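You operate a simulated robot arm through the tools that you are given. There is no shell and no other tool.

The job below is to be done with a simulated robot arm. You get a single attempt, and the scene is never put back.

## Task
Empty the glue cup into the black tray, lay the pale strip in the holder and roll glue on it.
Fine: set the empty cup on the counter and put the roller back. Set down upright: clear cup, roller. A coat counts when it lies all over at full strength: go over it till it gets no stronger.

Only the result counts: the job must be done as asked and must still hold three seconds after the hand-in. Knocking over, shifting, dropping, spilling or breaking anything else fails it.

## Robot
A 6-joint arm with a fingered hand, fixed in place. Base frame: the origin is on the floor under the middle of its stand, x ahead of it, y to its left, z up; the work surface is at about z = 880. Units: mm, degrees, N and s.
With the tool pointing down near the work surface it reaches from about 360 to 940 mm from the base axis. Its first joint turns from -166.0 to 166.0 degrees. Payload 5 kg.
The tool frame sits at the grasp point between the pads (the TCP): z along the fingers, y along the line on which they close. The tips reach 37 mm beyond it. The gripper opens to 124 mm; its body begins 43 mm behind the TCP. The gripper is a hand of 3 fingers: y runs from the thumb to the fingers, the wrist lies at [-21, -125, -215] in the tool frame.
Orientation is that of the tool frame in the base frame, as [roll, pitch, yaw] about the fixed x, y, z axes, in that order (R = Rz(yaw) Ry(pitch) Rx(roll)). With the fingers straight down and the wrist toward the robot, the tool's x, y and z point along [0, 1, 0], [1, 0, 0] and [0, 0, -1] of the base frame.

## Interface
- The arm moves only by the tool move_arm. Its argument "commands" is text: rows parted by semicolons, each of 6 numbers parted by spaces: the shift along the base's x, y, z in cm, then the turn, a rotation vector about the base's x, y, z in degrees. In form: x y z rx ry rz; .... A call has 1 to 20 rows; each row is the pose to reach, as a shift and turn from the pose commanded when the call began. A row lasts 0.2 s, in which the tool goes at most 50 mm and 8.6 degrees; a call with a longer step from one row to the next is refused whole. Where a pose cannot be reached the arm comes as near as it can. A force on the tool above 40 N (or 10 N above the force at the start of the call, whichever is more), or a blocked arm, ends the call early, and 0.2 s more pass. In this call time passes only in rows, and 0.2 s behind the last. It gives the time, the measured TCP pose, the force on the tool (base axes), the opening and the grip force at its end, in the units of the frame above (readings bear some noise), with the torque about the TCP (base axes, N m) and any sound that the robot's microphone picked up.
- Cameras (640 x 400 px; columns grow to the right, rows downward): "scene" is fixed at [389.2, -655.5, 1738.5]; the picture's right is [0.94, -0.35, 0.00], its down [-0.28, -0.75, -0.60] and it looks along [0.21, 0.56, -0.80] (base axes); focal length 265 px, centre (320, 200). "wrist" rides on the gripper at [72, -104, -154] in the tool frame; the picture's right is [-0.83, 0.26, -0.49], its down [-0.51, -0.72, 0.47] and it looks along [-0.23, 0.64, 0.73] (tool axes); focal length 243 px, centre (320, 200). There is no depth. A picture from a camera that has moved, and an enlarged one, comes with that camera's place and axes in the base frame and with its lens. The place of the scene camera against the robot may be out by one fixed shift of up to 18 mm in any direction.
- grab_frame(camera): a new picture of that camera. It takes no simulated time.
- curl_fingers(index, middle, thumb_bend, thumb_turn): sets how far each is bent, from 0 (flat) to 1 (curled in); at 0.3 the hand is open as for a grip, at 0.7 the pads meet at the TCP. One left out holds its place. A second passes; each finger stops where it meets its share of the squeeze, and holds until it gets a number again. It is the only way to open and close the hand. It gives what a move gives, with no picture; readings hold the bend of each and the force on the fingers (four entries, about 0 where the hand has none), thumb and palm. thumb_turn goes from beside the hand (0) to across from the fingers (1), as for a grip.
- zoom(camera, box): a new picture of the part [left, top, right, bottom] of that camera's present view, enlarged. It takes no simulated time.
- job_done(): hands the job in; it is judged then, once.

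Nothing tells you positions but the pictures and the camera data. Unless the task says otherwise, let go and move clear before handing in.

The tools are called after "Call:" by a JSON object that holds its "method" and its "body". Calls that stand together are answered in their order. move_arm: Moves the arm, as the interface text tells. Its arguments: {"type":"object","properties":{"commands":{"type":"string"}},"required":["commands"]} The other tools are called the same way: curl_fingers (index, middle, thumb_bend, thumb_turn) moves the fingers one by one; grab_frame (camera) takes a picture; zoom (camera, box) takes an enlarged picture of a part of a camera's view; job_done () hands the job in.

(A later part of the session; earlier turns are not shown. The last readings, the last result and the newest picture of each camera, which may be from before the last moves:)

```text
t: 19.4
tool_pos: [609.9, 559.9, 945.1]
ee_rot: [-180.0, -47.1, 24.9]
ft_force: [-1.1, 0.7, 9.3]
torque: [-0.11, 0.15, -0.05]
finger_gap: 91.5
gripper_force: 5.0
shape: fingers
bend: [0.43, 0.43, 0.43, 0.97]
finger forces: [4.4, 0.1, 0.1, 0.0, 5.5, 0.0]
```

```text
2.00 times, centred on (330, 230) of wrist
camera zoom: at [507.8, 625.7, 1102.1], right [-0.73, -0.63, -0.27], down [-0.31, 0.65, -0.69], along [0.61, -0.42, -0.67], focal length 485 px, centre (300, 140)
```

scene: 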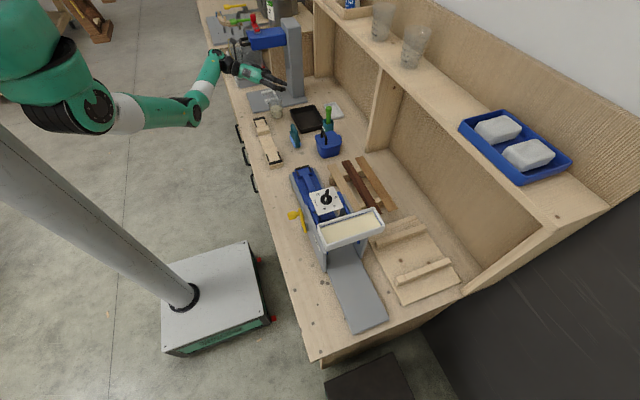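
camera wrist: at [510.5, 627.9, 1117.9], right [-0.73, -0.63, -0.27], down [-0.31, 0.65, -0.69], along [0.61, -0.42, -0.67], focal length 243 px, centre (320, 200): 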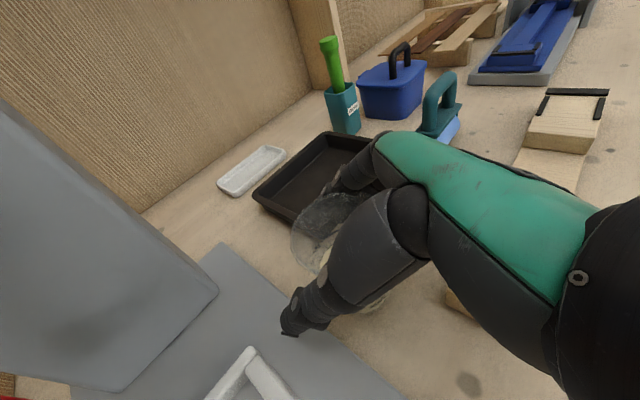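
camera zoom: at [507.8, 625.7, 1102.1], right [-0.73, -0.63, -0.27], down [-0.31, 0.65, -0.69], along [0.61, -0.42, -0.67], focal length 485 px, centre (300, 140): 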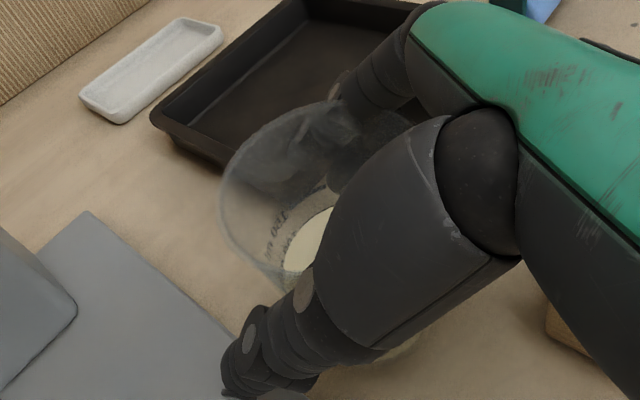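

Both index and thumb are pressing on the rim because the hand narrows toward the palm. I'll raise, flatten the pitch to 30°, pull back a little so the cup sits nearer the pads, and open slightly.

Call:
{"method": "move_arm", "body": {"commands": "0 0 1 0 0 0; 0 0 2.5 0 0 0; -0.4 -0.15 2.5 2.75 -5.9 0; -0.75 -0.25 2.5 5.5 -11.8 0; -0.75 -0.25 2.5 5.5 -11.8 0"}}

Call:
{"method": "curl_fingers", "body": {"index": 0.39, "middle": 0.39, "thumb_bend": 0.39}}

Call:
{"method": "zoom", "body": {"camera": "scene", "box": [250, 80, 310, 125]}}

Call:
{"method": "zoom", "body": {"camera": "wrist", "box": [240, 130, 420, 330]}}

```text
t: 20.6
tool_pos: [602.1, 556.0, 968.7]
ee_rot: [180.0, -60.1, 25.0]
ft_force: [-1.1, 0.0, 0.1]
torque: [0.0, 0.01, -0.04]
finger_gap: 89.7
gripper_force: 0.0
shape: fingers
bend: [0.43, 0.43, 0.43, 0.97]
finger forces: [0.1, 0.0, 0.0, 0.0, 0.0, 0.1]
```

```text
t: 21.6
tool_pos: [602.1, 554.9, 969.0]
ee_rot: [-179.8, -60.0, 24.9]
ft_force: [0.0, 0.5, -0.7]
torque: [0.0, 0.02, 0.0]
finger_gap: 101.3
gripper_force: 0.0
shape: fingers
bend: [0.39, 0.39, 0.39, 0.97]
finger forces: [0.1, 0.1, 0.1, 0.0, 0.1, 0.0]
```

```text
8.89 times, centred on (280, 102) of scene
camera zoom: at [389.2, -655.5, 1738.5], right [0.94, -0.35, 0.0], down [-0.28, -0.75, -0.6], along [0.21, 0.56, -0.8], focal length 2353 px, centre (676, 1067)
```

zoom: 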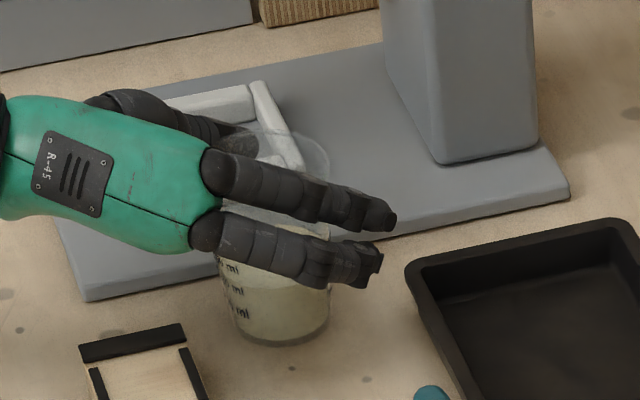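

```text
2.00 times, centred on (330, 230) of wrist
camera zoom: at [469.4, 608.0, 1107.9], right [-0.65, -0.59, -0.47], down [-0.17, 0.72, -0.67], along [0.74, -0.36, -0.57], focal length 485 px, centre (300, 140)
```

zoom: 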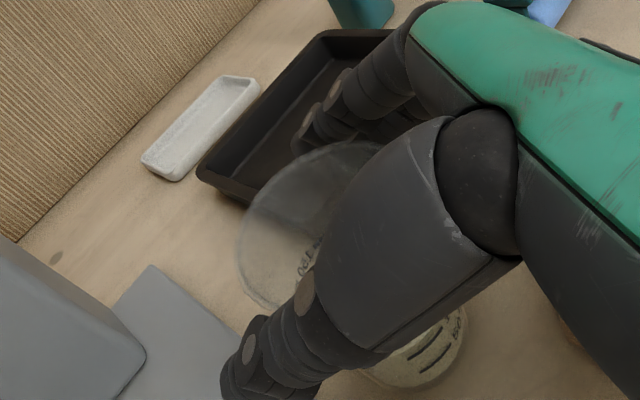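

Call:
{"method": "move_arm", "body": {"commands": "-0.1 0.2 -0.8 0 0 0; -0.1 0.2 -1.5 0 0 0; -0.1 0.2 -2.1 0 0 0; -0.1 0.2 -2.6 0 0 0"}}

Call:
{"method": "zoom", "body": {"camera": "scene", "box": [250, 80, 310, 125]}}

Call:
{"method": "zoom", "body": {"camera": "wrist", "box": [240, 130, 420, 330]}}

```text
t: 22.6
tool_pos: [601.3, 557.1, 942.2]
ee_rot: [-179.7, -60.0, 24.7]
ft_force: [-0.2, -0.4, 0.0]
torque: [-0.01, 0.02, -0.04]
finger_gap: 100.7
gripper_force: 0.0
shape: fingers
bend: [0.39, 0.39, 0.39, 0.97]
finger forces: [0.1, 0.0, 0.1, 0.0, 0.0, 0.0]
```

```text
8.89 times, centred on (280, 102) of scene
camera zoom: at [389.2, -655.5, 1738.5], right [0.94, -0.35, 0.0], down [-0.28, -0.75, -0.6], along [0.21, 0.56, -0.8], focal length 2353 px, centre (676, 1067)
```

zoom: 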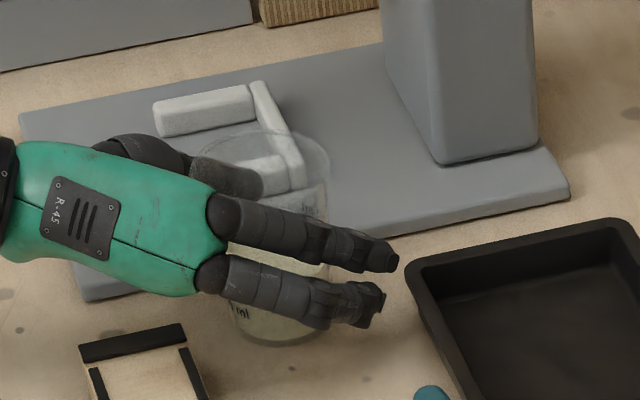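

```text
2.00 times, centred on (330, 230) of wrist
camera zoom: at [468.4, 609.3, 1080.7], right [-0.65, -0.59, -0.47], down [-0.16, 0.72, -0.67], along [0.74, -0.36, -0.57], focal length 485 px, centre (300, 140)
```

zoom: 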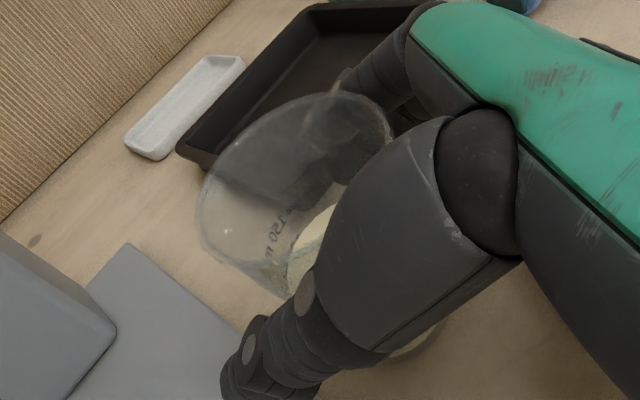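

No contact, and the cup sits nicely between finger and thumb. I'll close gradually.

Call:
{"method": "curl_fingers", "body": {"index": 0.47, "middle": 0.47, "thumb_bend": 0.47}}

Call:
{"method": "zoom", "body": {"camera": "scene", "box": [250, 80, 310, 125]}}

```text
t: 23.6
tool_pos: [600.7, 557.0, 940.9]
ee_rot: [-180.0, -60.0, 24.9]
ft_force: [-0.5, -1.3, 0.6]
torque: [0.01, 0.04, 0.01]
finger_gap: 78.7
gripper_force: 1.1
shape: fingers
bend: [0.47, 0.47, 0.47, 0.97]
finger forces: [1.0, 0.0, 0.0, 0.0, 0.6, 0.0]
```

```text
8.89 times, centred on (280, 102) of scene
camera zoom: at [389.2, -655.5, 1738.5], right [0.94, -0.35, 0.0], down [-0.28, -0.75, -0.6], along [0.21, 0.56, -0.8], focal length 2353 px, centre (676, 1067)
```

zoom: 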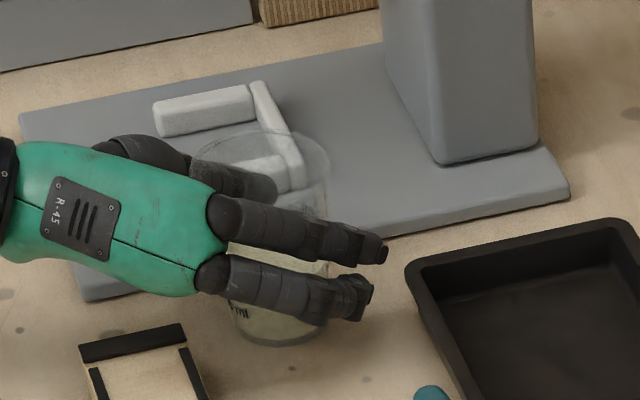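

Index and thumb are both just touching. I'll close further so that all three fingers hold the cup.

Call:
{"method": "curl_fingers", "body": {"index": 0.5, "middle": 0.54, "thumb_bend": 0.5}}

Call:
{"method": "zoom", "body": {"camera": "scene", "box": [250, 80, 310, 125]}}

Call:
{"method": "zoom", "body": {"camera": "wrist", "box": [240, 130, 420, 330]}}

```text
t: 24.6
tool_pos: [601.0, 557.0, 942.4]
ee_rot: [-180.0, -60.0, 25.0]
ft_force: [-0.7, -0.2, 0.0]
torque: [0.04, 0.01, 0.01]
finger_gap: 73.4
gripper_force: 3.1
shape: fingers
bend: [0.49, 0.54, 0.48, 0.97]
finger forces: [3.6, 0.0, 0.1, 0.1, 3.5, 0.1]
```

```text
8.89 times, centred on (280, 102) of scene
camera zoom: at [389.2, -655.5, 1738.5], right [0.94, -0.35, 0.0], down [-0.28, -0.75, -0.6], along [0.21, 0.56, -0.8], focal length 2353 px, centre (676, 1067)
```

zoom: 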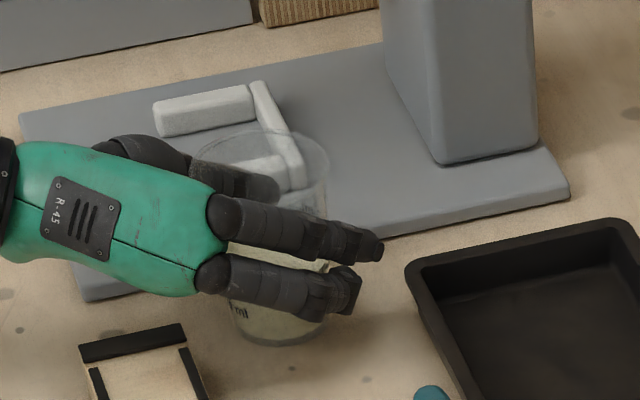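

```text
2.00 times, centred on (330, 230) of wrist
camera zoom: at [468.5, 609.2, 1080.5], right [-0.65, -0.59, -0.47], down [-0.17, 0.72, -0.67], along [0.74, -0.36, -0.57], focal length 485 px, centre (300, 140)
```

zoom: 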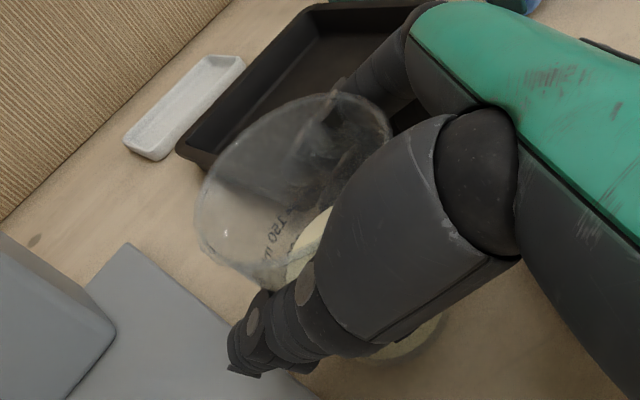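

Call:
{"method": "curl_fingers", "body": {"index": 0.53, "middle": 0.64, "thumb_bend": 0.54}}

Call:
{"method": "zoom", "body": {"camera": "scene", "box": [250, 80, 310, 125]}}

```text
t: 25.6
tool_pos: [601.4, 557.4, 941.6]
ee_rot: [-179.9, -60.0, 24.9]
ft_force: [0.7, -1.3, -0.6]
torque: [-0.07, -0.03, 0.0]
finger_gap: 69.0
gripper_force: 11.4
shape: fingers
bend: [0.51, 0.58, 0.5, 0.97]
finger forces: [5.5, 5.9, 0.0, 0.0, 11.0, 0.1]
```

```text
8.89 times, centred on (280, 102) of scene
camera zoom: at [389.2, -655.5, 1738.5], right [0.94, -0.35, 0.0], down [-0.28, -0.75, -0.6], along [0.21, 0.56, -0.8], focal length 2353 px, centre (676, 1067)
```

zoom: 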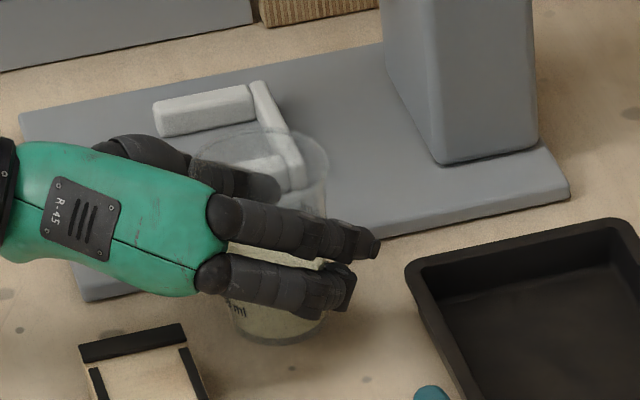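

All three fingers now hold the cup (about 11 N). I'll do a small test lift.

Call:
{"method": "move_arm", "body": {"commands": "0 0 0.5 0 0 0; 0 0 1.0 0 0 0; 0 0 1.5 0 0 0"}}

Call:
{"method": "zoom", "body": {"camera": "scene", "box": [250, 75, 310, 120]}}

```text
t: 26.4
tool_pos: [600.7, 557.3, 957.3]
ee_rot: [-179.9, -60.1, 24.9]
ft_force: [0.2, -0.4, -0.8]
torque: [-0.01, -0.01, 0.03]
finger_gap: 69.3
gripper_force: 11.0
shape: fingers
bend: [0.51, 0.59, 0.5, 0.97]
finger forces: [5.5, 5.8, 0.0, 0.0, 11.0, 0.0]
```

```text
8.89 times, centred on (280, 98) of scene
camera zoom: at [389.2, -655.5, 1738.5], right [0.94, -0.35, 0.0], down [-0.28, -0.75, -0.6], along [0.21, 0.56, -0.8], focal length 2353 px, centre (676, 1111)
```

zoom: 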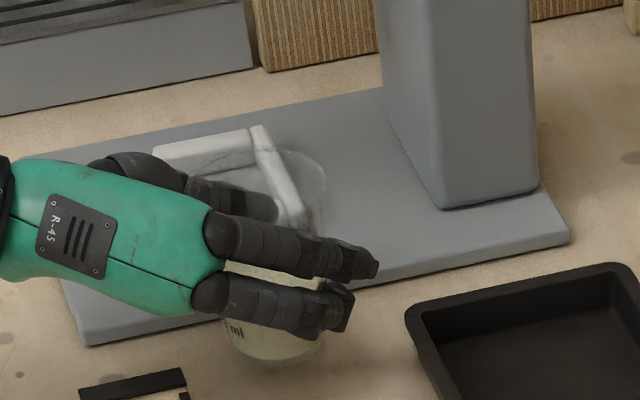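

The cup lifts cleanly. I'll raise it and carry it smoothly over the tray.

Call:
{"method": "move_arm", "body": {"commands": "0 0 1 0 0 0; 0 0 2.5 0 0 0; 0 0 4 0 0 0; 0 0 5.5 0 0 0; 0 0 7 0 0 0; 0.8 -0.5 8 0 0 0; 2.2 -1.4 8.3 0 0 0; 3.8 -2.5 8.3 0 0 0; 5.5 -3.6 8.3 0 0 0; 7.2 -4.7 8.3 0 0 0; 8.9 -5.8 8.3 0 0 0; 10.4 -6.8 8.0 0 0 0; 11.5 -7.5 7.5 0 0 0; 12 -7.8 7 0 0 0; 12 -7.8 6.5 0 0 0"}}

Call:
{"method": "grab_frame", "body": {"camera": "wrist"}}

Call:
{"method": "zoom", "body": {"camera": "scene", "box": [250, 75, 350, 140]}}

```text
t: 29.6
tool_pos: [722.0, 481.3, 1021.8]
ee_rot: [-179.9, -60.0, 24.9]
ft_force: [-0.2, -0.2, -1.3]
torque: [0.03, 0.02, 0.01]
finger_gap: 69.4
gripper_force: 10.9
shape: fingers
bend: [0.51, 0.59, 0.5, 0.97]
finger forces: [5.4, 5.8, 0.0, 0.0, 10.9, 0.1]
```

```text
taken
camera wrist: at [589.6, 533.4, 1161.2], right [-0.65, -0.59, -0.47], down [-0.17, 0.72, -0.67], along [0.74, -0.36, -0.57], focal length 243 px, centre (320, 200)
```

wrist: 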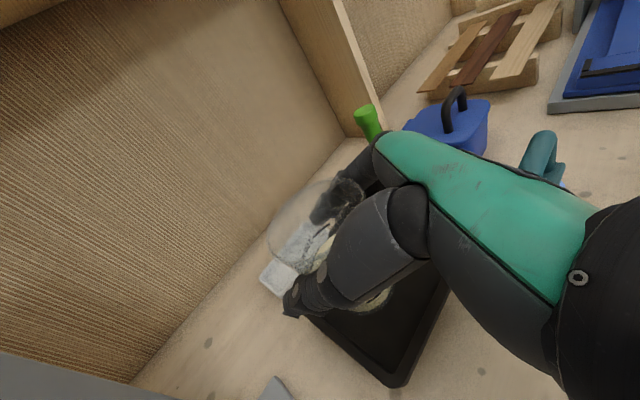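

```text
6.15 times, centred on (300, 108) of scene
camera zoom: at [389.2, -655.5, 1738.5], right [0.94, -0.35, 0.0], down [-0.28, -0.75, -0.6], along [0.21, 0.56, -0.8], focal length 1629 px, centre (443, 769)
```

zoom: 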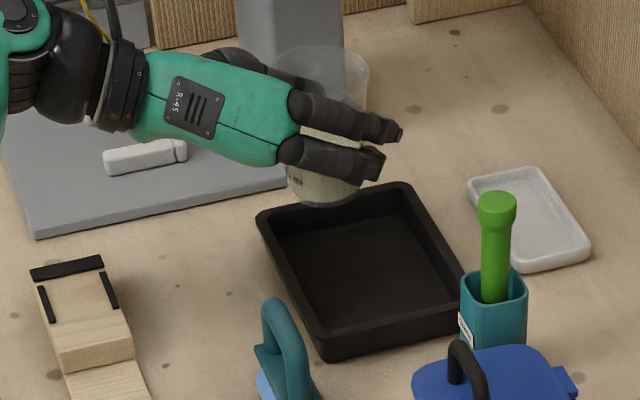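

The cup is over the tray. I'll begin tilting it toward the tray's centre about the hand's pointing axis, first to 48°.

Call:
{"method": "move_arm", "body": {"commands": "0 0 -0.2 5.44 2.54 0; 0 0 -0.5 10.9 5.07 0; 0 0 -0.8 16.3 7.6 0; 0 0 -1.1 21.7 10.1 0; 0 0 -1.4 27.2 12.7 0; 0 0 -1.7 32.6 15.2 0; 0 0 -2.0 38.1 17.7 0; 0 0 -2.2 43.5 20.3 0"}}

Call:
{"method": "zoom", "body": {"camera": "scene", "box": [250, 75, 350, 140]}}

Call:
{"method": "grab_frame", "body": {"camera": "wrist"}}

```text
t: 31.4
tool_pos: [722.5, 481.5, 1000.0]
ee_rot: [-114.2, -35.3, -27.2]
ft_force: [0.0, 0.1, -1.5]
torque: [-0.02, -0.02, -0.01]
finger_gap: 69.2
gripper_force: 11.5
shape: fingers
bend: [0.51, 0.59, 0.5, 0.97]
finger forces: [5.7, 5.9, 0.0, 0.1, 10.5, 0.0]
```

```text
6.15 times, centred on (300, 108) of scene
camera zoom: at [389.2, -655.5, 1738.5], right [0.94, -0.35, 0.0], down [-0.28, -0.75, -0.6], along [0.21, 0.56, -0.8], focal length 1629 px, centre (443, 769)
```

zoom: 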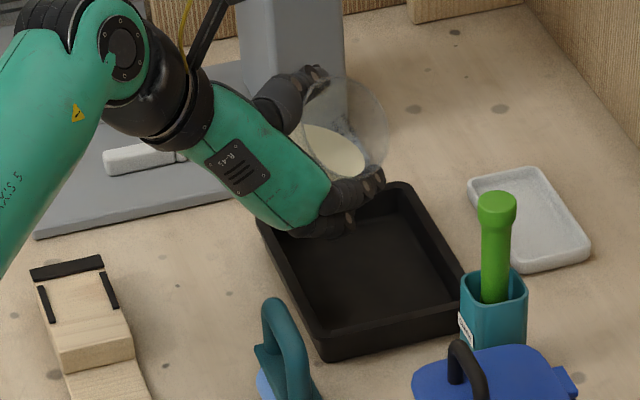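

```text
taken
camera wrist: at [648.4, 407.6, 1169.8], right [-0.84, -0.2, -0.51], down [-0.28, 0.96, 0.09], along [0.47, 0.21, -0.86], focal length 243 px, centre (320, 200)
```

wrist: 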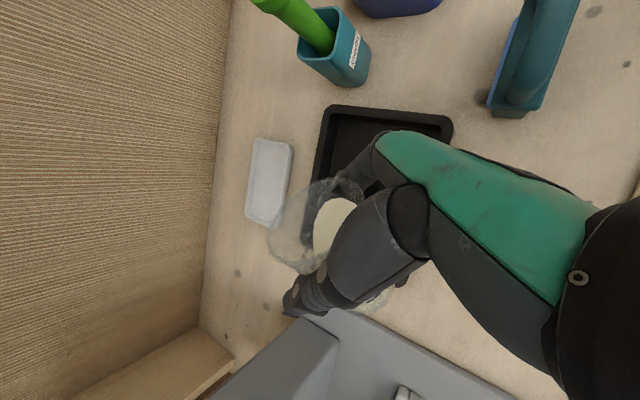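

The glue surface nears the lip, which sits right over the tray's centre. I'll tilt on slowly.

Call:
{"method": "move_arm", "body": {"commands": "0 0 0 2.27 1.06 0; 0 0 0 4.53 2.11 0; 0 0 0 6.8 3.17 0; 0 0 0 9.06 4.23 0; 0 0 0 10.9 5.07 0; 0 0 0 12.7 5.92 0; 0 0 0 14.5 6.76 0; 0 0 0 16.3 7.6 0"}}

Call:
{"method": "zoom", "body": {"camera": "scene", "box": [250, 75, 350, 140]}}

Call:
{"method": "zoom", "body": {"camera": "wrist", "box": [200, 80, 480, 340]}}

```text
t: 33.2
tool_pos: [721.6, 480.3, 999.9]
ee_rot: [-102.5, -20.5, -32.6]
ft_force: [-0.2, 0.3, -1.2]
torque: [0.0, -0.01, 0.02]
finger_gap: 69.4
gripper_force: 10.0
shape: fingers
bend: [0.51, 0.59, 0.5, 0.97]
finger forces: [5.7, 5.9, 0.1, 0.0, 10.4, 0.0]
```

```text
6.15 times, centred on (300, 108) of scene
camera zoom: at [389.2, -655.5, 1738.5], right [0.94, -0.35, 0.0], down [-0.28, -0.75, -0.6], along [0.21, 0.56, -0.8], focal length 1629 px, centre (443, 769)
```

zoom: 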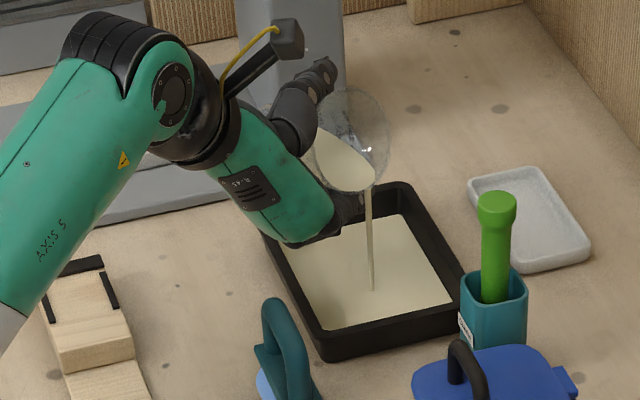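

```text
1.54 times, centred on (340, 210) of wrist
camera zoom: at [669.0, 360.5, 1151.8], right [-0.9, -0.06, -0.43], down [-0.24, 0.89, 0.39], along [0.36, 0.45, -0.82], focal length 373 px, centre (289, 185)
```

zoom: 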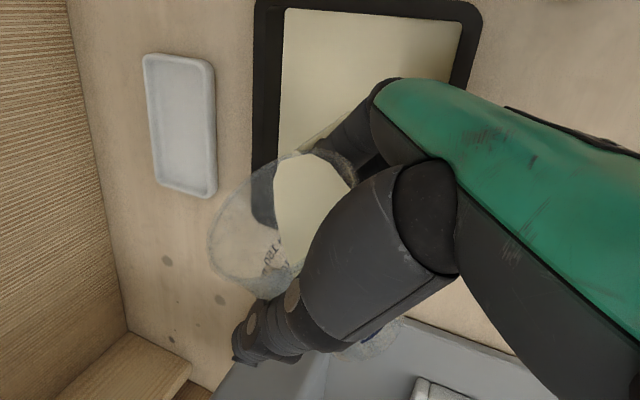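

Glue is flowing nicely into the tray. I'll keep tilting steadily.

Call:
{"method": "move_arm", "body": {"commands": "0 0 0 1.4 0.63 0; 0 0 0 2.7 1.27 0; 0 0 0 4.1 1.9 0; 0 0 0 5.4 2.5 0; 0 0 0 6.8 3.2 0; 0 0 0 8.2 3.8 0; 0 0 0 9.5 4.4 0; 0 0 0 11.3 5.3 0; 0 0 0 13.1 6.1 0; 0 0 0 14.9 7.0 0; 0 0 0 16.8 7.8 0; 0 0 0 18.6 8.7 0; 0 0 0 20.4 9.5 0; 0 0 0 22.2 10.4 0"}}

Call:
{"method": "zoom", "body": {"camera": "scene", "box": [250, 75, 350, 140]}}

Call:
{"method": "zoom", "body": {"camera": "wrist", "box": [200, 80, 480, 340]}}

```text
t: 36.2
tool_pos: [721.8, 479.9, 1002.1]
ee_rot: [-89.8, 0.5, -34.9]
ft_force: [0.3, -0.5, 0.1]
torque: [0.01, -0.04, -0.02]
finger_gap: 69.4
gripper_force: 10.5
shape: fingers
bend: [0.51, 0.59, 0.5, 0.97]
finger forces: [5.5, 5.7, 0.0, 0.1, 10.6, 0.0]
```

```text
6.15 times, centred on (300, 108) of scene
camera zoom: at [389.2, -655.5, 1738.5], right [0.94, -0.35, 0.0], down [-0.28, -0.75, -0.6], along [0.21, 0.56, -0.8], focal length 1629 px, centre (443, 769)
```

zoom: 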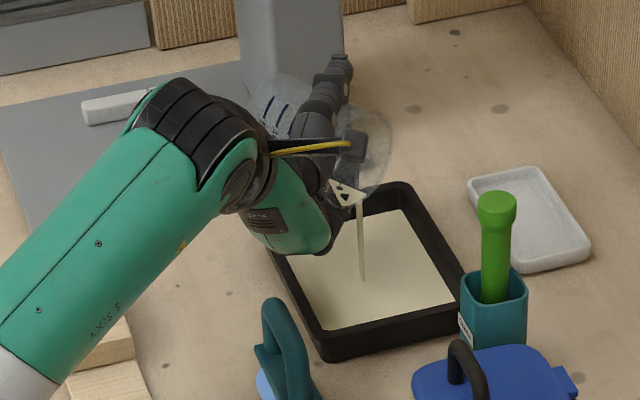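

```text
1.54 times, centred on (340, 210) of wrist
camera zoom: at [692.7, 310.3, 1103.0], right [-0.96, 0.08, -0.26], down [-0.14, 0.67, 0.73], along [0.23, 0.74, -0.64], focal length 373 px, centre (289, 185)
```

zoom: 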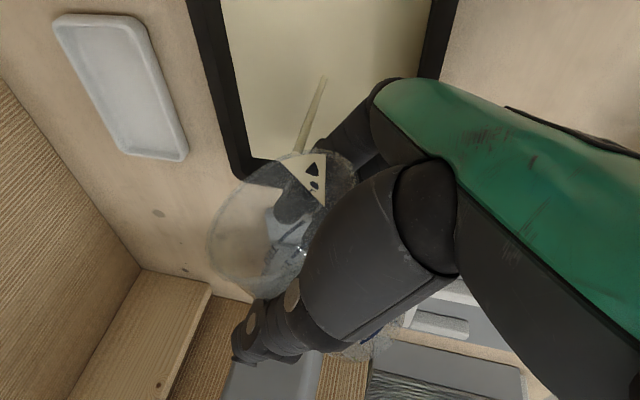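

Almost empty; I'll tip it further to about 125° and hold so that the last glue drains.

Call:
{"method": "move_arm", "body": {"commands": "0.1 -0.2 0 3.98 1.86 0; 0.2 -0.4 0 7.96 3.72 0; 0.3 -0.7 0 11.9 5.6 0; 0.4 -0.9 0 15.9 7.4 0; 0.5 -1.2 0 19.9 9.3 0; 0.6 -1.4 0 23.9 11.2 0; 0.7 -1.6 0 27.9 13.0 0; 0.8 -1.8 0 31.7 14.8 0; 0.8 -1.8 0 31.7 14.8 0; 0.8 -1.8 0 31.7 14.8 0; 0.8 -1.8 0 31.7 14.8 0; 0.8 -1.8 0 31.7 14.8 0; 0.8 -1.8 0 31.7 14.8 0; 0.8 -1.8 0 31.7 14.8 0; 0.8 -1.8 0 31.7 14.8 0; 0.8 -1.8 0 31.7 14.8 0"}}

Call:
{"method": "zoom", "body": {"camera": "scene", "box": [250, 75, 350, 140]}}

Call:
{"method": "zoom", "body": {"camera": "wrist", "box": [200, 80, 480, 340]}}

```text
t: 39.6
tool_pos: [729.2, 462.4, 999.1]
ee_rot: [-70.5, 30.1, -29.6]
ft_force: [0.1, 0.4, -0.3]
torque: [0.06, -0.03, -0.01]
finger_gap: 69.3
gripper_force: 10.4
shape: fingers
bend: [0.51, 0.59, 0.5, 0.97]
finger forces: [5.4, 5.6, 0.0, 0.0, 10.7, 0.1]
```

```text
6.15 times, centred on (300, 108) of scene
camera zoom: at [389.2, -655.5, 1738.5], right [0.94, -0.35, 0.0], down [-0.28, -0.75, -0.6], along [0.21, 0.56, -0.8], focal length 1629 px, centre (443, 769)
```

zoom: 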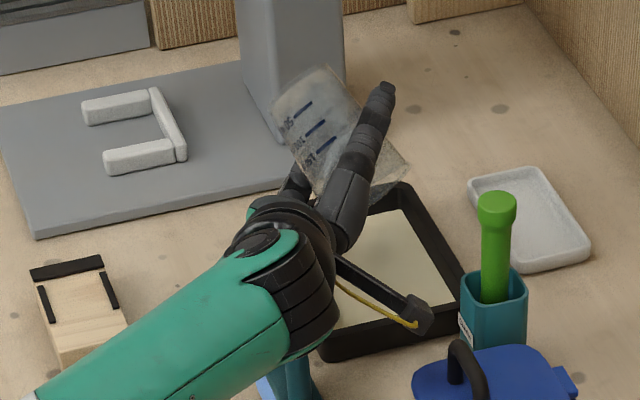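

```text
1.54 times, centred on (340, 210) of wrist
camera zoom: at [715.2, 262.4, 1002.0], right [-0.99, 0.13, 0.06], down [0.09, 0.18, 0.98], along [0.12, 0.97, -0.19], focal length 373 px, centre (289, 185)
```

zoom: 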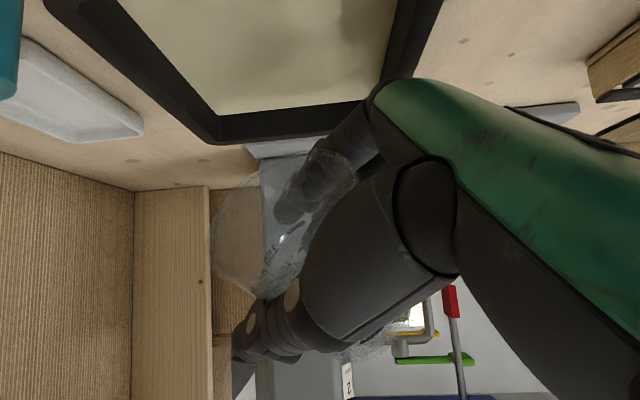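

The cup looks empty and clear. I'll turn it back upright over the tray.

Call:
{"method": "move_arm", "body": {"commands": "0 0 0.2 -7.1 -3.3 0; 0 0 0.4 -14.2 -6.6 0; 0 0 0.6 -21.3 -9.9 0; 0 0 0.8 -28.4 -13.2 0; 0 0 1 -35.5 -16.6 0; 0 0 1.2 -42.6 -19.9 0; 0 0 1.4 -49.7 -23.2 0; 0 0 1.6 -56.8 -26.5 0; 0 0 1.8 -64 -29.9 0; 0 0 2 -71.1 -33.2 0; 0 0 2.2 -78.2 -36.5 0; 0 0 2.4 -85.3 -39.8 0; 0 0 2.6 -92.4 -43.2 0; 0 0 2.8 -99.5 -46.5 0; 0 0 3 -106.6 -49.8 0; 0 0 3 -113.7 -53.1 0; 0 0 3 -113.7 -53.1 0"}}

Call:
{"method": "zoom", "body": {"camera": "scene", "box": [250, 75, 350, 140]}}

Call:
{"method": "zoom", "body": {"camera": "wrist", "box": [200, 130, 480, 340]}}

```text
t: 43.2
tool_pos: [729.8, 463.8, 1030.4]
ee_rot: [179.8, -59.9, 25.1]
ft_force: [0.4, 0.7, 0.4]
torque: [-0.02, 0.0, 0.04]
finger_gap: 69.2
gripper_force: 10.5
shape: fingers
bend: [0.51, 0.59, 0.5, 0.97]
finger forces: [5.1, 5.4, 0.0, 0.0, 10.2, 0.0]
```

```text
6.15 times, centred on (300, 108) of scene
camera zoom: at [389.2, -655.5, 1738.5], right [0.94, -0.35, 0.0], down [-0.28, -0.75, -0.6], along [0.21, 0.56, -0.8], focal length 1629 px, centre (443, 769)
```

zoom: 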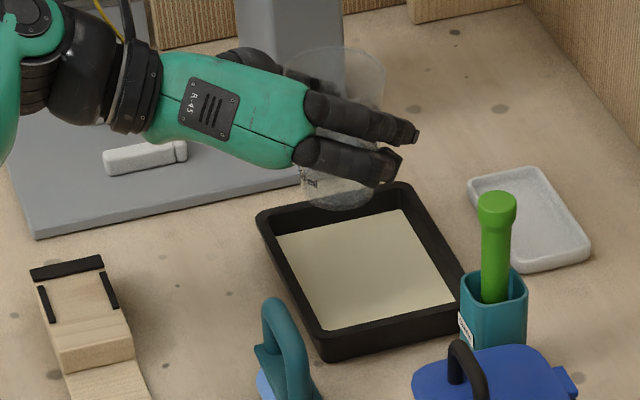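

```text
1.90 times, centred on (340, 235) of wrist
camera zoom: at [596.6, 514.5, 1169.4], right [-0.65, -0.59, -0.47], down [-0.16, 0.72, -0.68], along [0.74, -0.36, -0.57], focal length 462 px, centre (282, 133)
```

zoom: 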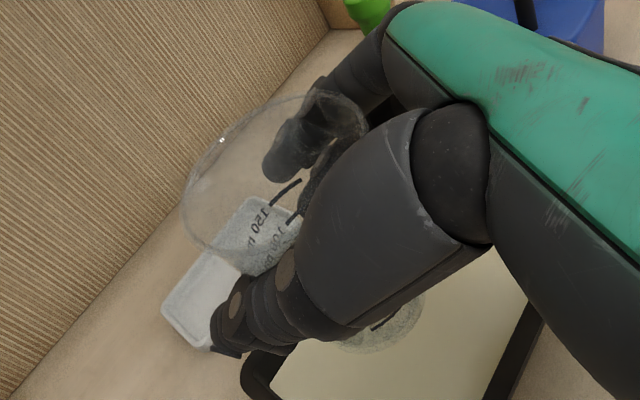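

The cup is empty and upright, and the tray holds the glue. I'll carry the cup back to its old spot on the counter and lower it gently.

Call:
{"method": "move_arm", "body": {"commands": "-1 0.75 0 0 0 0; -2.8 2.1 0 0 0 0; -4.8 3.6 0 0 0 0; -6.8 5.1 0 0 0 0; -8.8 6.6 0 0 0 0; -10.8 8.1 0 0 0 0; -12.2 9.15 0 0 0 0; -12.8 9.6 -0.5 0 0 0; -12.8 9.6 -2 0 0 0; -12.8 9.6 -4 0 0 0; -12.8 9.6 -5.5 0 0 0; -12.8 9.6 -6.8 0 0 0; -12.8 9.6 -7.6 0 0 0; -12.8 9.6 -8.1 0 0 0; -12.8 9.6 -8.4 0 0 0"}}

Call:
{"method": "zoom", "body": {"camera": "scene", "box": [250, 80, 310, 125]}}

```text
t: 46.4
tool_pos: [601.6, 558.5, 945.5]
ee_rot: [-179.9, -60.1, 25.0]
ft_force: [0.9, 0.0, -0.6]
torque: [0.01, 0.02, -0.03]
finger_gap: 69.1
gripper_force: 9.8
shape: fingers
bend: [0.51, 0.59, 0.5, 0.97]
finger forces: [5.1, 5.4, 0.0, 0.0, 10.1, 0.0]
```

```text
8.89 times, centred on (280, 102) of scene
camera zoom: at [389.2, -655.5, 1738.5], right [0.94, -0.35, 0.0], down [-0.28, -0.75, -0.6], along [0.21, 0.56, -0.8], focal length 2353 px, centre (676, 1067)
```

zoom: 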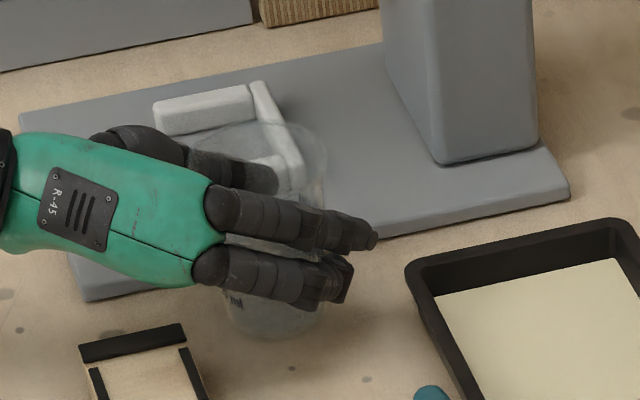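

Call:
{"method": "move_arm", "body": {"commands": "0 0 -0.1 0 0 0; 0 0 -0.2 0 0 0; 0 0 -0.3 0 0 0; 0 0 -0.4 0 0 0"}}

Call:
{"method": "zoom", "body": {"camera": "scene", "box": [250, 80, 310, 125]}}

```text
t: 47.4
tool_pos: [601.0, 558.2, 943.0]
ee_rot: [179.9, -60.0, 25.1]
ft_force: [-0.1, -0.1, 1.2]
torque: [-0.02, -0.03, -0.01]
finger_gap: 68.9
gripper_force: 10.3
shape: fingers
bend: [0.51, 0.59, 0.5, 0.97]
finger forces: [4.8, 5.4, 0.1, 0.0, 10.1, 0.0]
```

```text
8.89 times, centred on (280, 102) of scene
camera zoom: at [389.2, -655.5, 1738.5], right [0.94, -0.35, 0.0], down [-0.28, -0.75, -0.6], along [0.21, 0.56, -0.8], focal length 2353 px, centre (676, 1067)
```

zoom: 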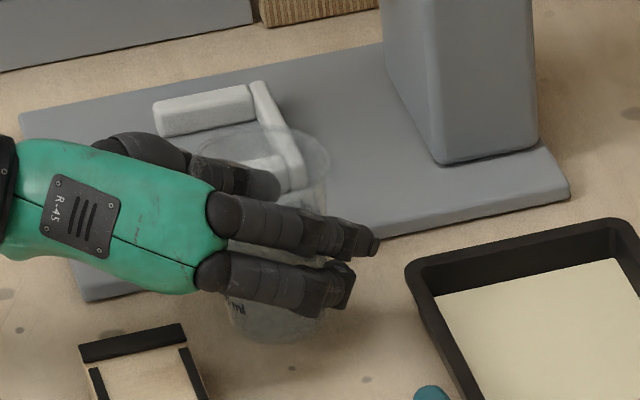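

The cup touches the counter. I'll open the fingers in two stages.

Call:
{"method": "curl_fingers", "body": {"index": 0.47, "middle": 0.52, "thumb_bend": 0.46}}

Call:
{"method": "curl_fingers", "body": {"index": 0.39, "middle": 0.39, "thumb_bend": 0.38}}

Call:
{"method": "zoom", "body": {"camera": "scene", "box": [250, 80, 310, 125]}}

Call:
{"method": "zoom", "body": {"camera": "wrist", "box": [240, 130, 420, 330]}}

```text
t: 48.4
tool_pos: [600.9, 558.1, 942.2]
ee_rot: [-179.9, -60.1, 25.0]
ft_force: [-0.2, -0.5, 0.4]
torque: [0.04, -0.01, 0.03]
finger_gap: 79.1
gripper_force: 0.3
shape: fingers
bend: [0.47, 0.52, 0.46, 0.97]
finger forces: [0.5, 0.0, 0.0, 0.1, 0.6, 0.0]
```

```text
t: 49.4
tool_pos: [601.5, 558.7, 942.6]
ee_rot: [-179.9, -60.0, 25.0]
ft_force: [-0.1, -0.6, -0.2]
torque: [0.02, 0.02, -0.05]
finger_gap: 102.8
gripper_force: 0.1
shape: fingers
bend: [0.39, 0.39, 0.38, 0.97]
finger forces: [0.1, 0.0, 0.0, 0.0, 0.1, 0.0]
```

```text
8.89 times, centred on (280, 102) of scene
camera zoom: at [389.2, -655.5, 1738.5], right [0.94, -0.35, 0.0], down [-0.28, -0.75, -0.6], along [0.21, 0.56, -0.8], focal length 2353 px, centre (676, 1067)
```

zoom: 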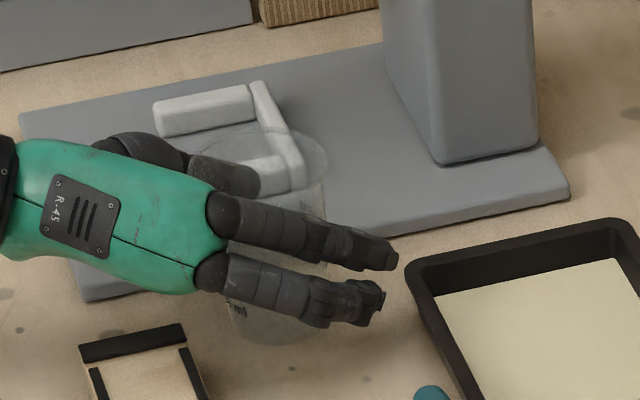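

```text
2.00 times, centred on (330, 230) of wrist
camera zoom: at [468.6, 610.4, 1081.0], right [-0.65, -0.59, -0.47], down [-0.16, 0.72, -0.67], along [0.74, -0.36, -0.57], focal length 485 px, centre (300, 140)
```

zoom: 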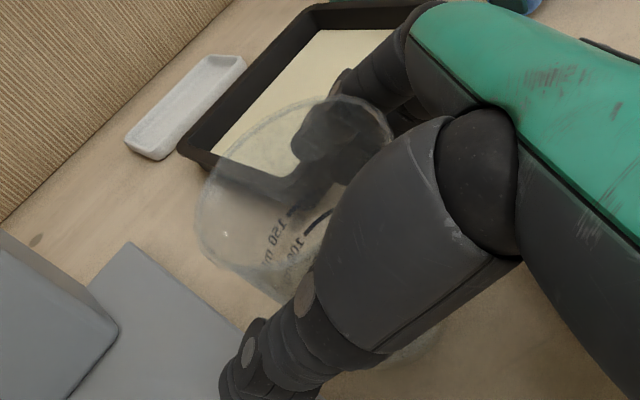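

Released cleanly. I'll withdraw straight up.

Call:
{"method": "move_arm", "body": {"commands": "0 0 0.8 0 0 0; 0 0 1.8 0 0 0; 0 0 3 0 0 0; 0 0 4.5 0 0 0; 0 0 6.5 0 0 0; 0 0 9 0 0 0; 0 0 12 0 0 0; 0 0 14 0 0 0"}}

Call:
{"method": "zoom", "body": {"camera": "scene", "box": [240, 70, 340, 140]}}

Call:
{"method": "grab_frame", "body": {"camera": "wrist"}}

```text
t: 51.2
tool_pos: [602.2, 558.6, 1083.4]
ee_rot: [-179.9, -59.9, 24.9]
ft_force: [0.3, 1.0, 0.2]
torque: [-0.01, -0.03, 0.01]
finger_gap: 102.8
gripper_force: 0.0
shape: fingers
bend: [0.39, 0.39, 0.38, 0.97]
finger forces: [0.0, 0.0, 0.1, 0.0, 0.0, 0.0]
```

```text
5.71 times, centred on (290, 105) of scene
camera zoom: at [389.2, -655.5, 1738.5], right [0.94, -0.35, 0.0], down [-0.28, -0.75, -0.6], along [0.21, 0.56, -0.8], focal length 1513 px, centre (491, 743)
```

zoom: 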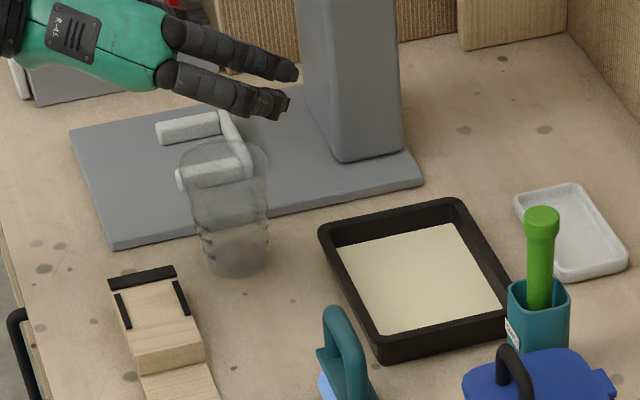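

```text
taken
camera wrist: at [470.0, 609.8, 1222.7], right [-0.65, -0.59, -0.47], down [-0.16, 0.72, -0.67], along [0.74, -0.36, -0.57], focal length 243 px, centre (320, 200)
```

wrist: 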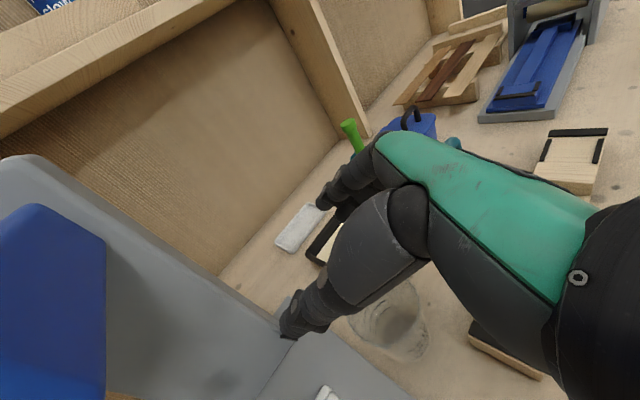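

The empty cup stands upright in its spot. Next I turn the hand back to fingers-down and move over to inspect the jig closely.

Call:
{"method": "move_arm", "body": {"commands": "-0.9 -3.1 0 -4.8 3.1 5.3; -1.8 -6.2 0 -9.7 6.2 10.7; -2.7 -9.3 0 -14.5 9.2 16; -3.6 -12.4 0 -19.3 12.3 21.3; -4.5 -15.5 -0.5 -24.2 15.4 26.7; -5.4 -18.6 -1 -29 18.5 32; -6.3 -21.7 -2 -33.9 21.6 37.4; -7.2 -24.8 -3 -38.7 24.7 42.7; -8.1 -27.9 -4 -43.5 27.7 48; -9 -31 -5 -48.4 30.8 53.4; -9.9 -33.8 -5.3 -53.2 33.9 58.7"}}

Call:
{"method": "grab_frame", "body": {"camera": "wrist"}}

Call:
{"method": "zoom", "body": {"camera": "wrist", "box": [0, 100, 320, 300]}}

```text
t: 53.6
tool_pos: [501.5, 218.9, 1029.8]
ee_rot: [-179.9, 0.1, 90.1]
ft_force: [0.2, 0.4, 0.5]
torque: [0.0, 0.0, -0.03]
finger_gap: 103.0
gripper_force: 0.1
shape: fingers
bend: [0.39, 0.39, 0.38, 0.97]
finger forces: [0.0, 0.0, 0.0, 0.0, 0.1, 0.0]
```

```text
taken
camera wrist: at [397.5, 290.5, 1182.0], right [0.26, -0.83, 0.49], down [-0.72, -0.51, -0.47], along [0.64, -0.23, -0.73], focal length 243 px, centre (320, 200)
```

wrist: 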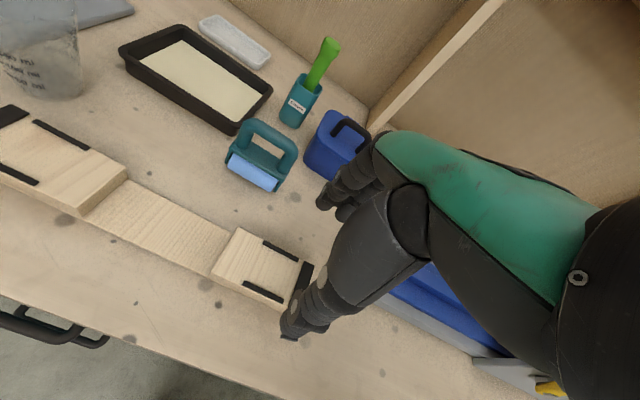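

```text
2.00 times, centred on (160, 200) of wrist
camera zoom: at [397.5, 290.5, 1182.0], right [0.26, -0.83, 0.49], down [-0.72, -0.51, -0.47], along [0.64, -0.23, -0.73], focal length 485 px, centre (640, 200)
```

zoom: 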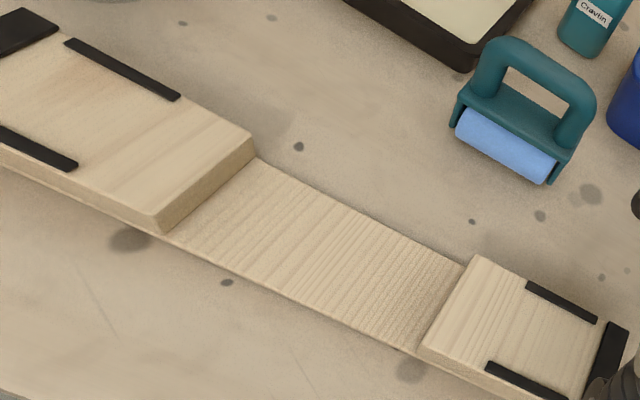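

The jig has a roughly 45 × 313 mm seat, centred near (506, 353), with a recess between its end blocks. The block tops are at z≈907. Next I move above the pale strip (centre ≈(718, -77), top z≈932), stopping high to check alignment.

Call:
{"method": "move_arm", "body": {"commands": "2.7 -3.3 1 0 0 0; 5.4 -6.6 2 0 0 0; 8.1 -9.9 2 0 0 0; 10.8 -13.2 2 0 0 0; 13.5 -16.5 2 0 0 0; 16.2 -19.8 2 0 0 0; 18.9 -23.1 2 0 0 0; 21.0 -25.5 2 0 0 0; 21.7 -26.9 2 0 0 0"}}

Call:
{"method": "curl_fingers", "body": {"index": 0.55, "middle": 0.55, "thumb_bend": 0.55}}

Call:
{"method": "grab_frame", "body": {"camera": "wrist"}}

Call:
{"method": "zoom", "body": {"camera": "scene", "box": [300, 110, 400, 180]}}

```text
t: 55.6
tool_pos: [720.8, -48.3, 1048.4]
ee_rot: [-180.0, 0.0, 90.0]
ft_force: [-0.5, 0.4, 0.8]
torque: [0.0, 0.0, -0.01]
finger_gap: 103.0
gripper_force: 0.0
shape: fingers
bend: [0.39, 0.39, 0.38, 0.97]
finger forces: [0.1, 0.0, 0.0, 0.1, 0.1, 0.1]
```

```text
t: 56.6
tool_pos: [720.7, -48.2, 1049.9]
ee_rot: [-179.9, 0.1, 90.1]
ft_force: [0.1, -0.9, -0.2]
torque: [-0.03, -0.04, -0.02]
finger_gap: 52.8
gripper_force: 0.1
shape: fingers
bend: [0.55, 0.55, 0.55, 0.97]
finger forces: [0.1, 0.0, 0.0, 0.0, 0.0, 0.1]
```

```text
taken
camera wrist: at [615.9, 22.6, 1202.8], right [0.26, -0.83, 0.49], down [-0.72, -0.51, -0.47], along [0.64, -0.23, -0.73], focal length 243 px, centre (320, 200)
```

wrist: 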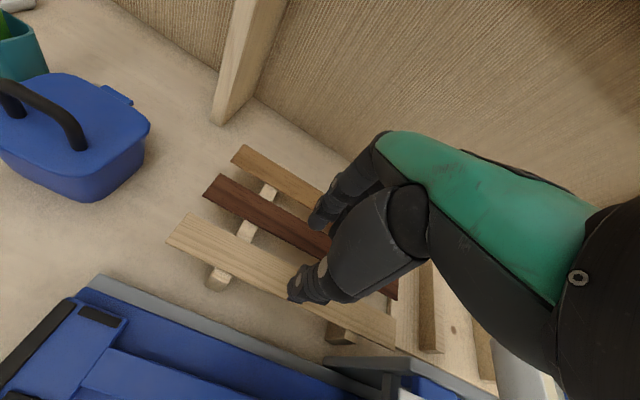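

```text
5.71 times, centred on (350, 145) of scene
camera zoom: at [389.2, -655.5, 1738.5], right [0.94, -0.35, 0.0], down [-0.28, -0.75, -0.6], along [0.21, 0.56, -0.8], focal length 1513 px, centre (149, 514)
```

zoom: 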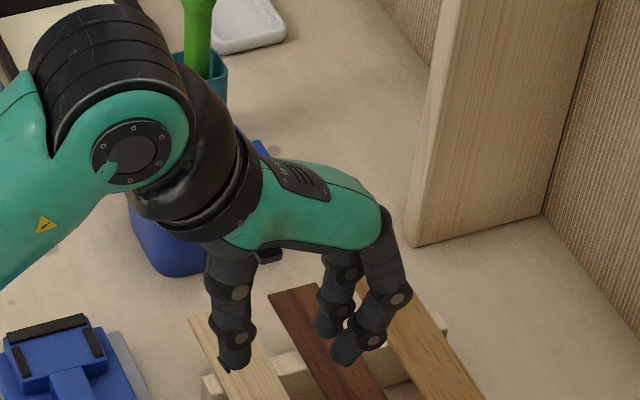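

Call:
{"method": "zoom", "body": {"camera": "wrist", "box": [150, 130, 410, 360]}}

Call:
{"method": "zoom", "body": {"camera": "scene", "box": [315, 140, 385, 190]}}

```text
1.74 times, centred on (280, 245) of wrist
camera zoom: at [615.9, 22.6, 1202.8], right [0.26, -0.83, 0.49], down [-0.72, -0.51, -0.47], along [0.64, -0.23, -0.73], focal length 422 px, centre (390, 122)
```

zoom: 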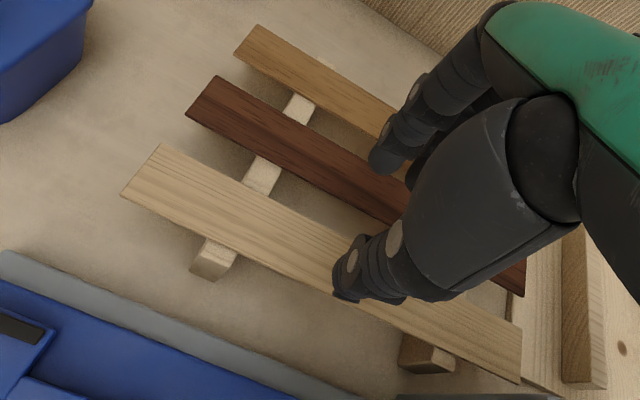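

```text
8.00 times, centred on (350, 165) of scene
camera zoom: at [389.2, -655.5, 1738.5], right [0.94, -0.35, 0.0], down [-0.28, -0.75, -0.6], along [0.21, 0.56, -0.8], focal length 2118 px, centre (80, 480)
```

zoom: 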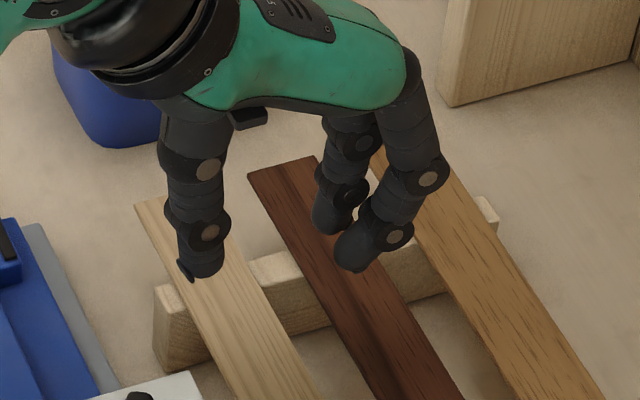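

The strip spans x≈701–738, y≈-226..75, and the fingertips straddle it with margin to the dark strip. I'll close slightly and descend in stages.

Call:
{"method": "curl_fingers", "body": {"index": 0.56, "middle": 0.56, "thumb_bend": 0.56}}

Call:
{"method": "move_arm", "body": {"commands": "-0.1 0 -2 0 0 0; -0.1 0 -4 0 0 0; -0.1 0 -5.5 0 0 0; -0.1 0 -6.5 0 0 0"}}

Call:
{"method": "zoom", "body": {"camera": "wrist", "box": [150, 130, 410, 360]}}

Call:
{"method": "zoom", "body": {"camera": "scene", "box": [315, 140, 385, 190]}}

```text
t: 57.6
tool_pos: [719.5, -48.6, 1049.9]
ee_rot: [-179.9, 0.1, 90.0]
ft_force: [0.2, -0.2, -0.4]
torque: [-0.01, -0.01, 0.01]
finger_gap: 49.8
gripper_force: 0.0
shape: fingers
bend: [0.56, 0.56, 0.56, 0.97]
finger forces: [0.0, 0.0, 0.0, 0.0, 0.0, 0.1]
```

```text
t: 58.6
tool_pos: [718.2, -49.3, 985.3]
ee_rot: [-179.9, 0.0, 89.9]
ft_force: [-0.1, -0.6, 0.8]
torque: [0.03, -0.01, -0.01]
finger_gap: 50.0
gripper_force: 0.1
shape: fingers
bend: [0.56, 0.56, 0.56, 0.97]
finger forces: [0.1, 0.0, 0.0, 0.1, 0.0, 0.0]
```

```text
1.74 times, centred on (280, 245) of wrist
camera zoom: at [613.5, 21.8, 1137.5], right [0.26, -0.83, 0.49], down [-0.72, -0.51, -0.47], along [0.64, -0.23, -0.73], focal length 422 px, centre (390, 122)
```

zoom: 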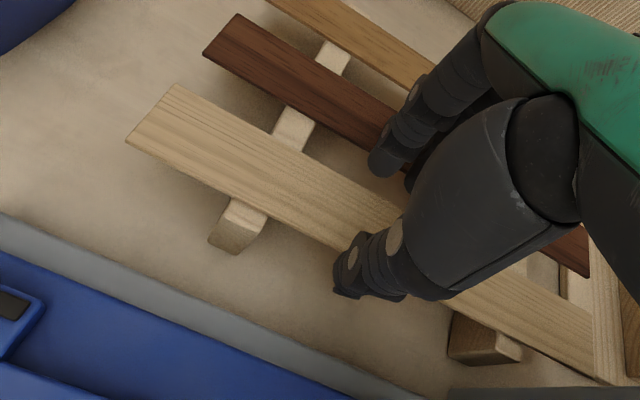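

```text
8.00 times, centred on (350, 165) of scene
camera zoom: at [389.2, -655.5, 1738.5], right [0.94, -0.35, 0.0], down [-0.28, -0.75, -0.6], along [0.21, 0.56, -0.8], focal length 2118 px, centre (80, 480)
```

zoom: 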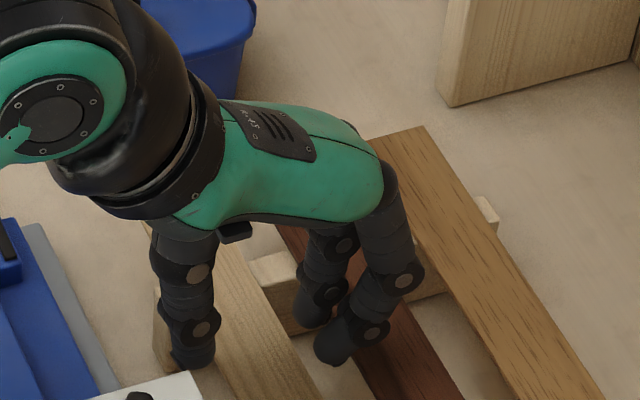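

Alignment holds: thumb left of the strip, fingers in the gap. I'll go down to the grip height.

Call:
{"method": "move_arm", "body": {"commands": "0.1 0 -0.7 0 0 0; 0.1 0 -1.4 0 0 0; 0.1 0 -2.1 0 0 0; 0.1 0 -2.7 0 0 0"}}

Call:
{"method": "zoom", "body": {"camera": "wrist", "box": [150, 130, 410, 360]}}

Call:
{"method": "zoom", "body": {"camera": "scene", "box": [315, 140, 385, 190]}}

```text
t: 59.6
tool_pos: [720.2, -49.8, 960.3]
ee_rot: [179.5, 0.0, 90.1]
ft_force: [-1.7, 1.0, 20.3]
torque: [-0.27, -0.9, 0.0]
finger_gap: 49.8
gripper_force: 10.1
shape: fingers
bend: [0.56, 0.56, 0.56, 0.97]
finger forces: [0.0, 20.1, 0.0, 0.1, 0.1, 0.1]
```

```text
1.74 times, centred on (280, 245) of wrist
camera zoom: at [614.1, 21.6, 1112.6], right [0.26, -0.83, 0.49], down [-0.72, -0.51, -0.48], along [0.65, -0.23, -0.73], focal length 422 px, centre (390, 122)
```

zoom: 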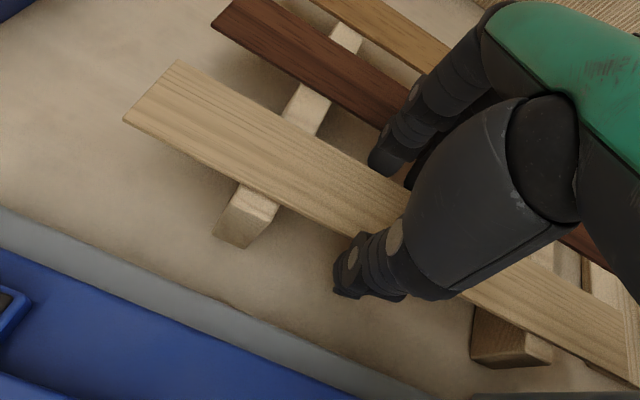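

```text
8.00 times, centred on (350, 165) of scene
camera zoom: at [389.2, -655.5, 1738.5], right [0.94, -0.35, 0.0], down [-0.28, -0.75, -0.6], along [0.21, 0.56, -0.8], focal length 2118 px, centre (80, 480)
```

zoom: 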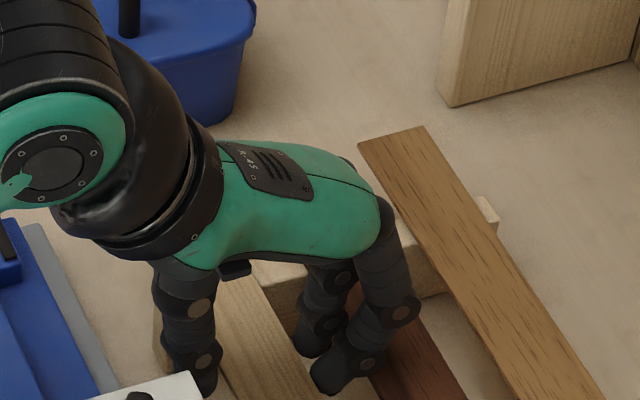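

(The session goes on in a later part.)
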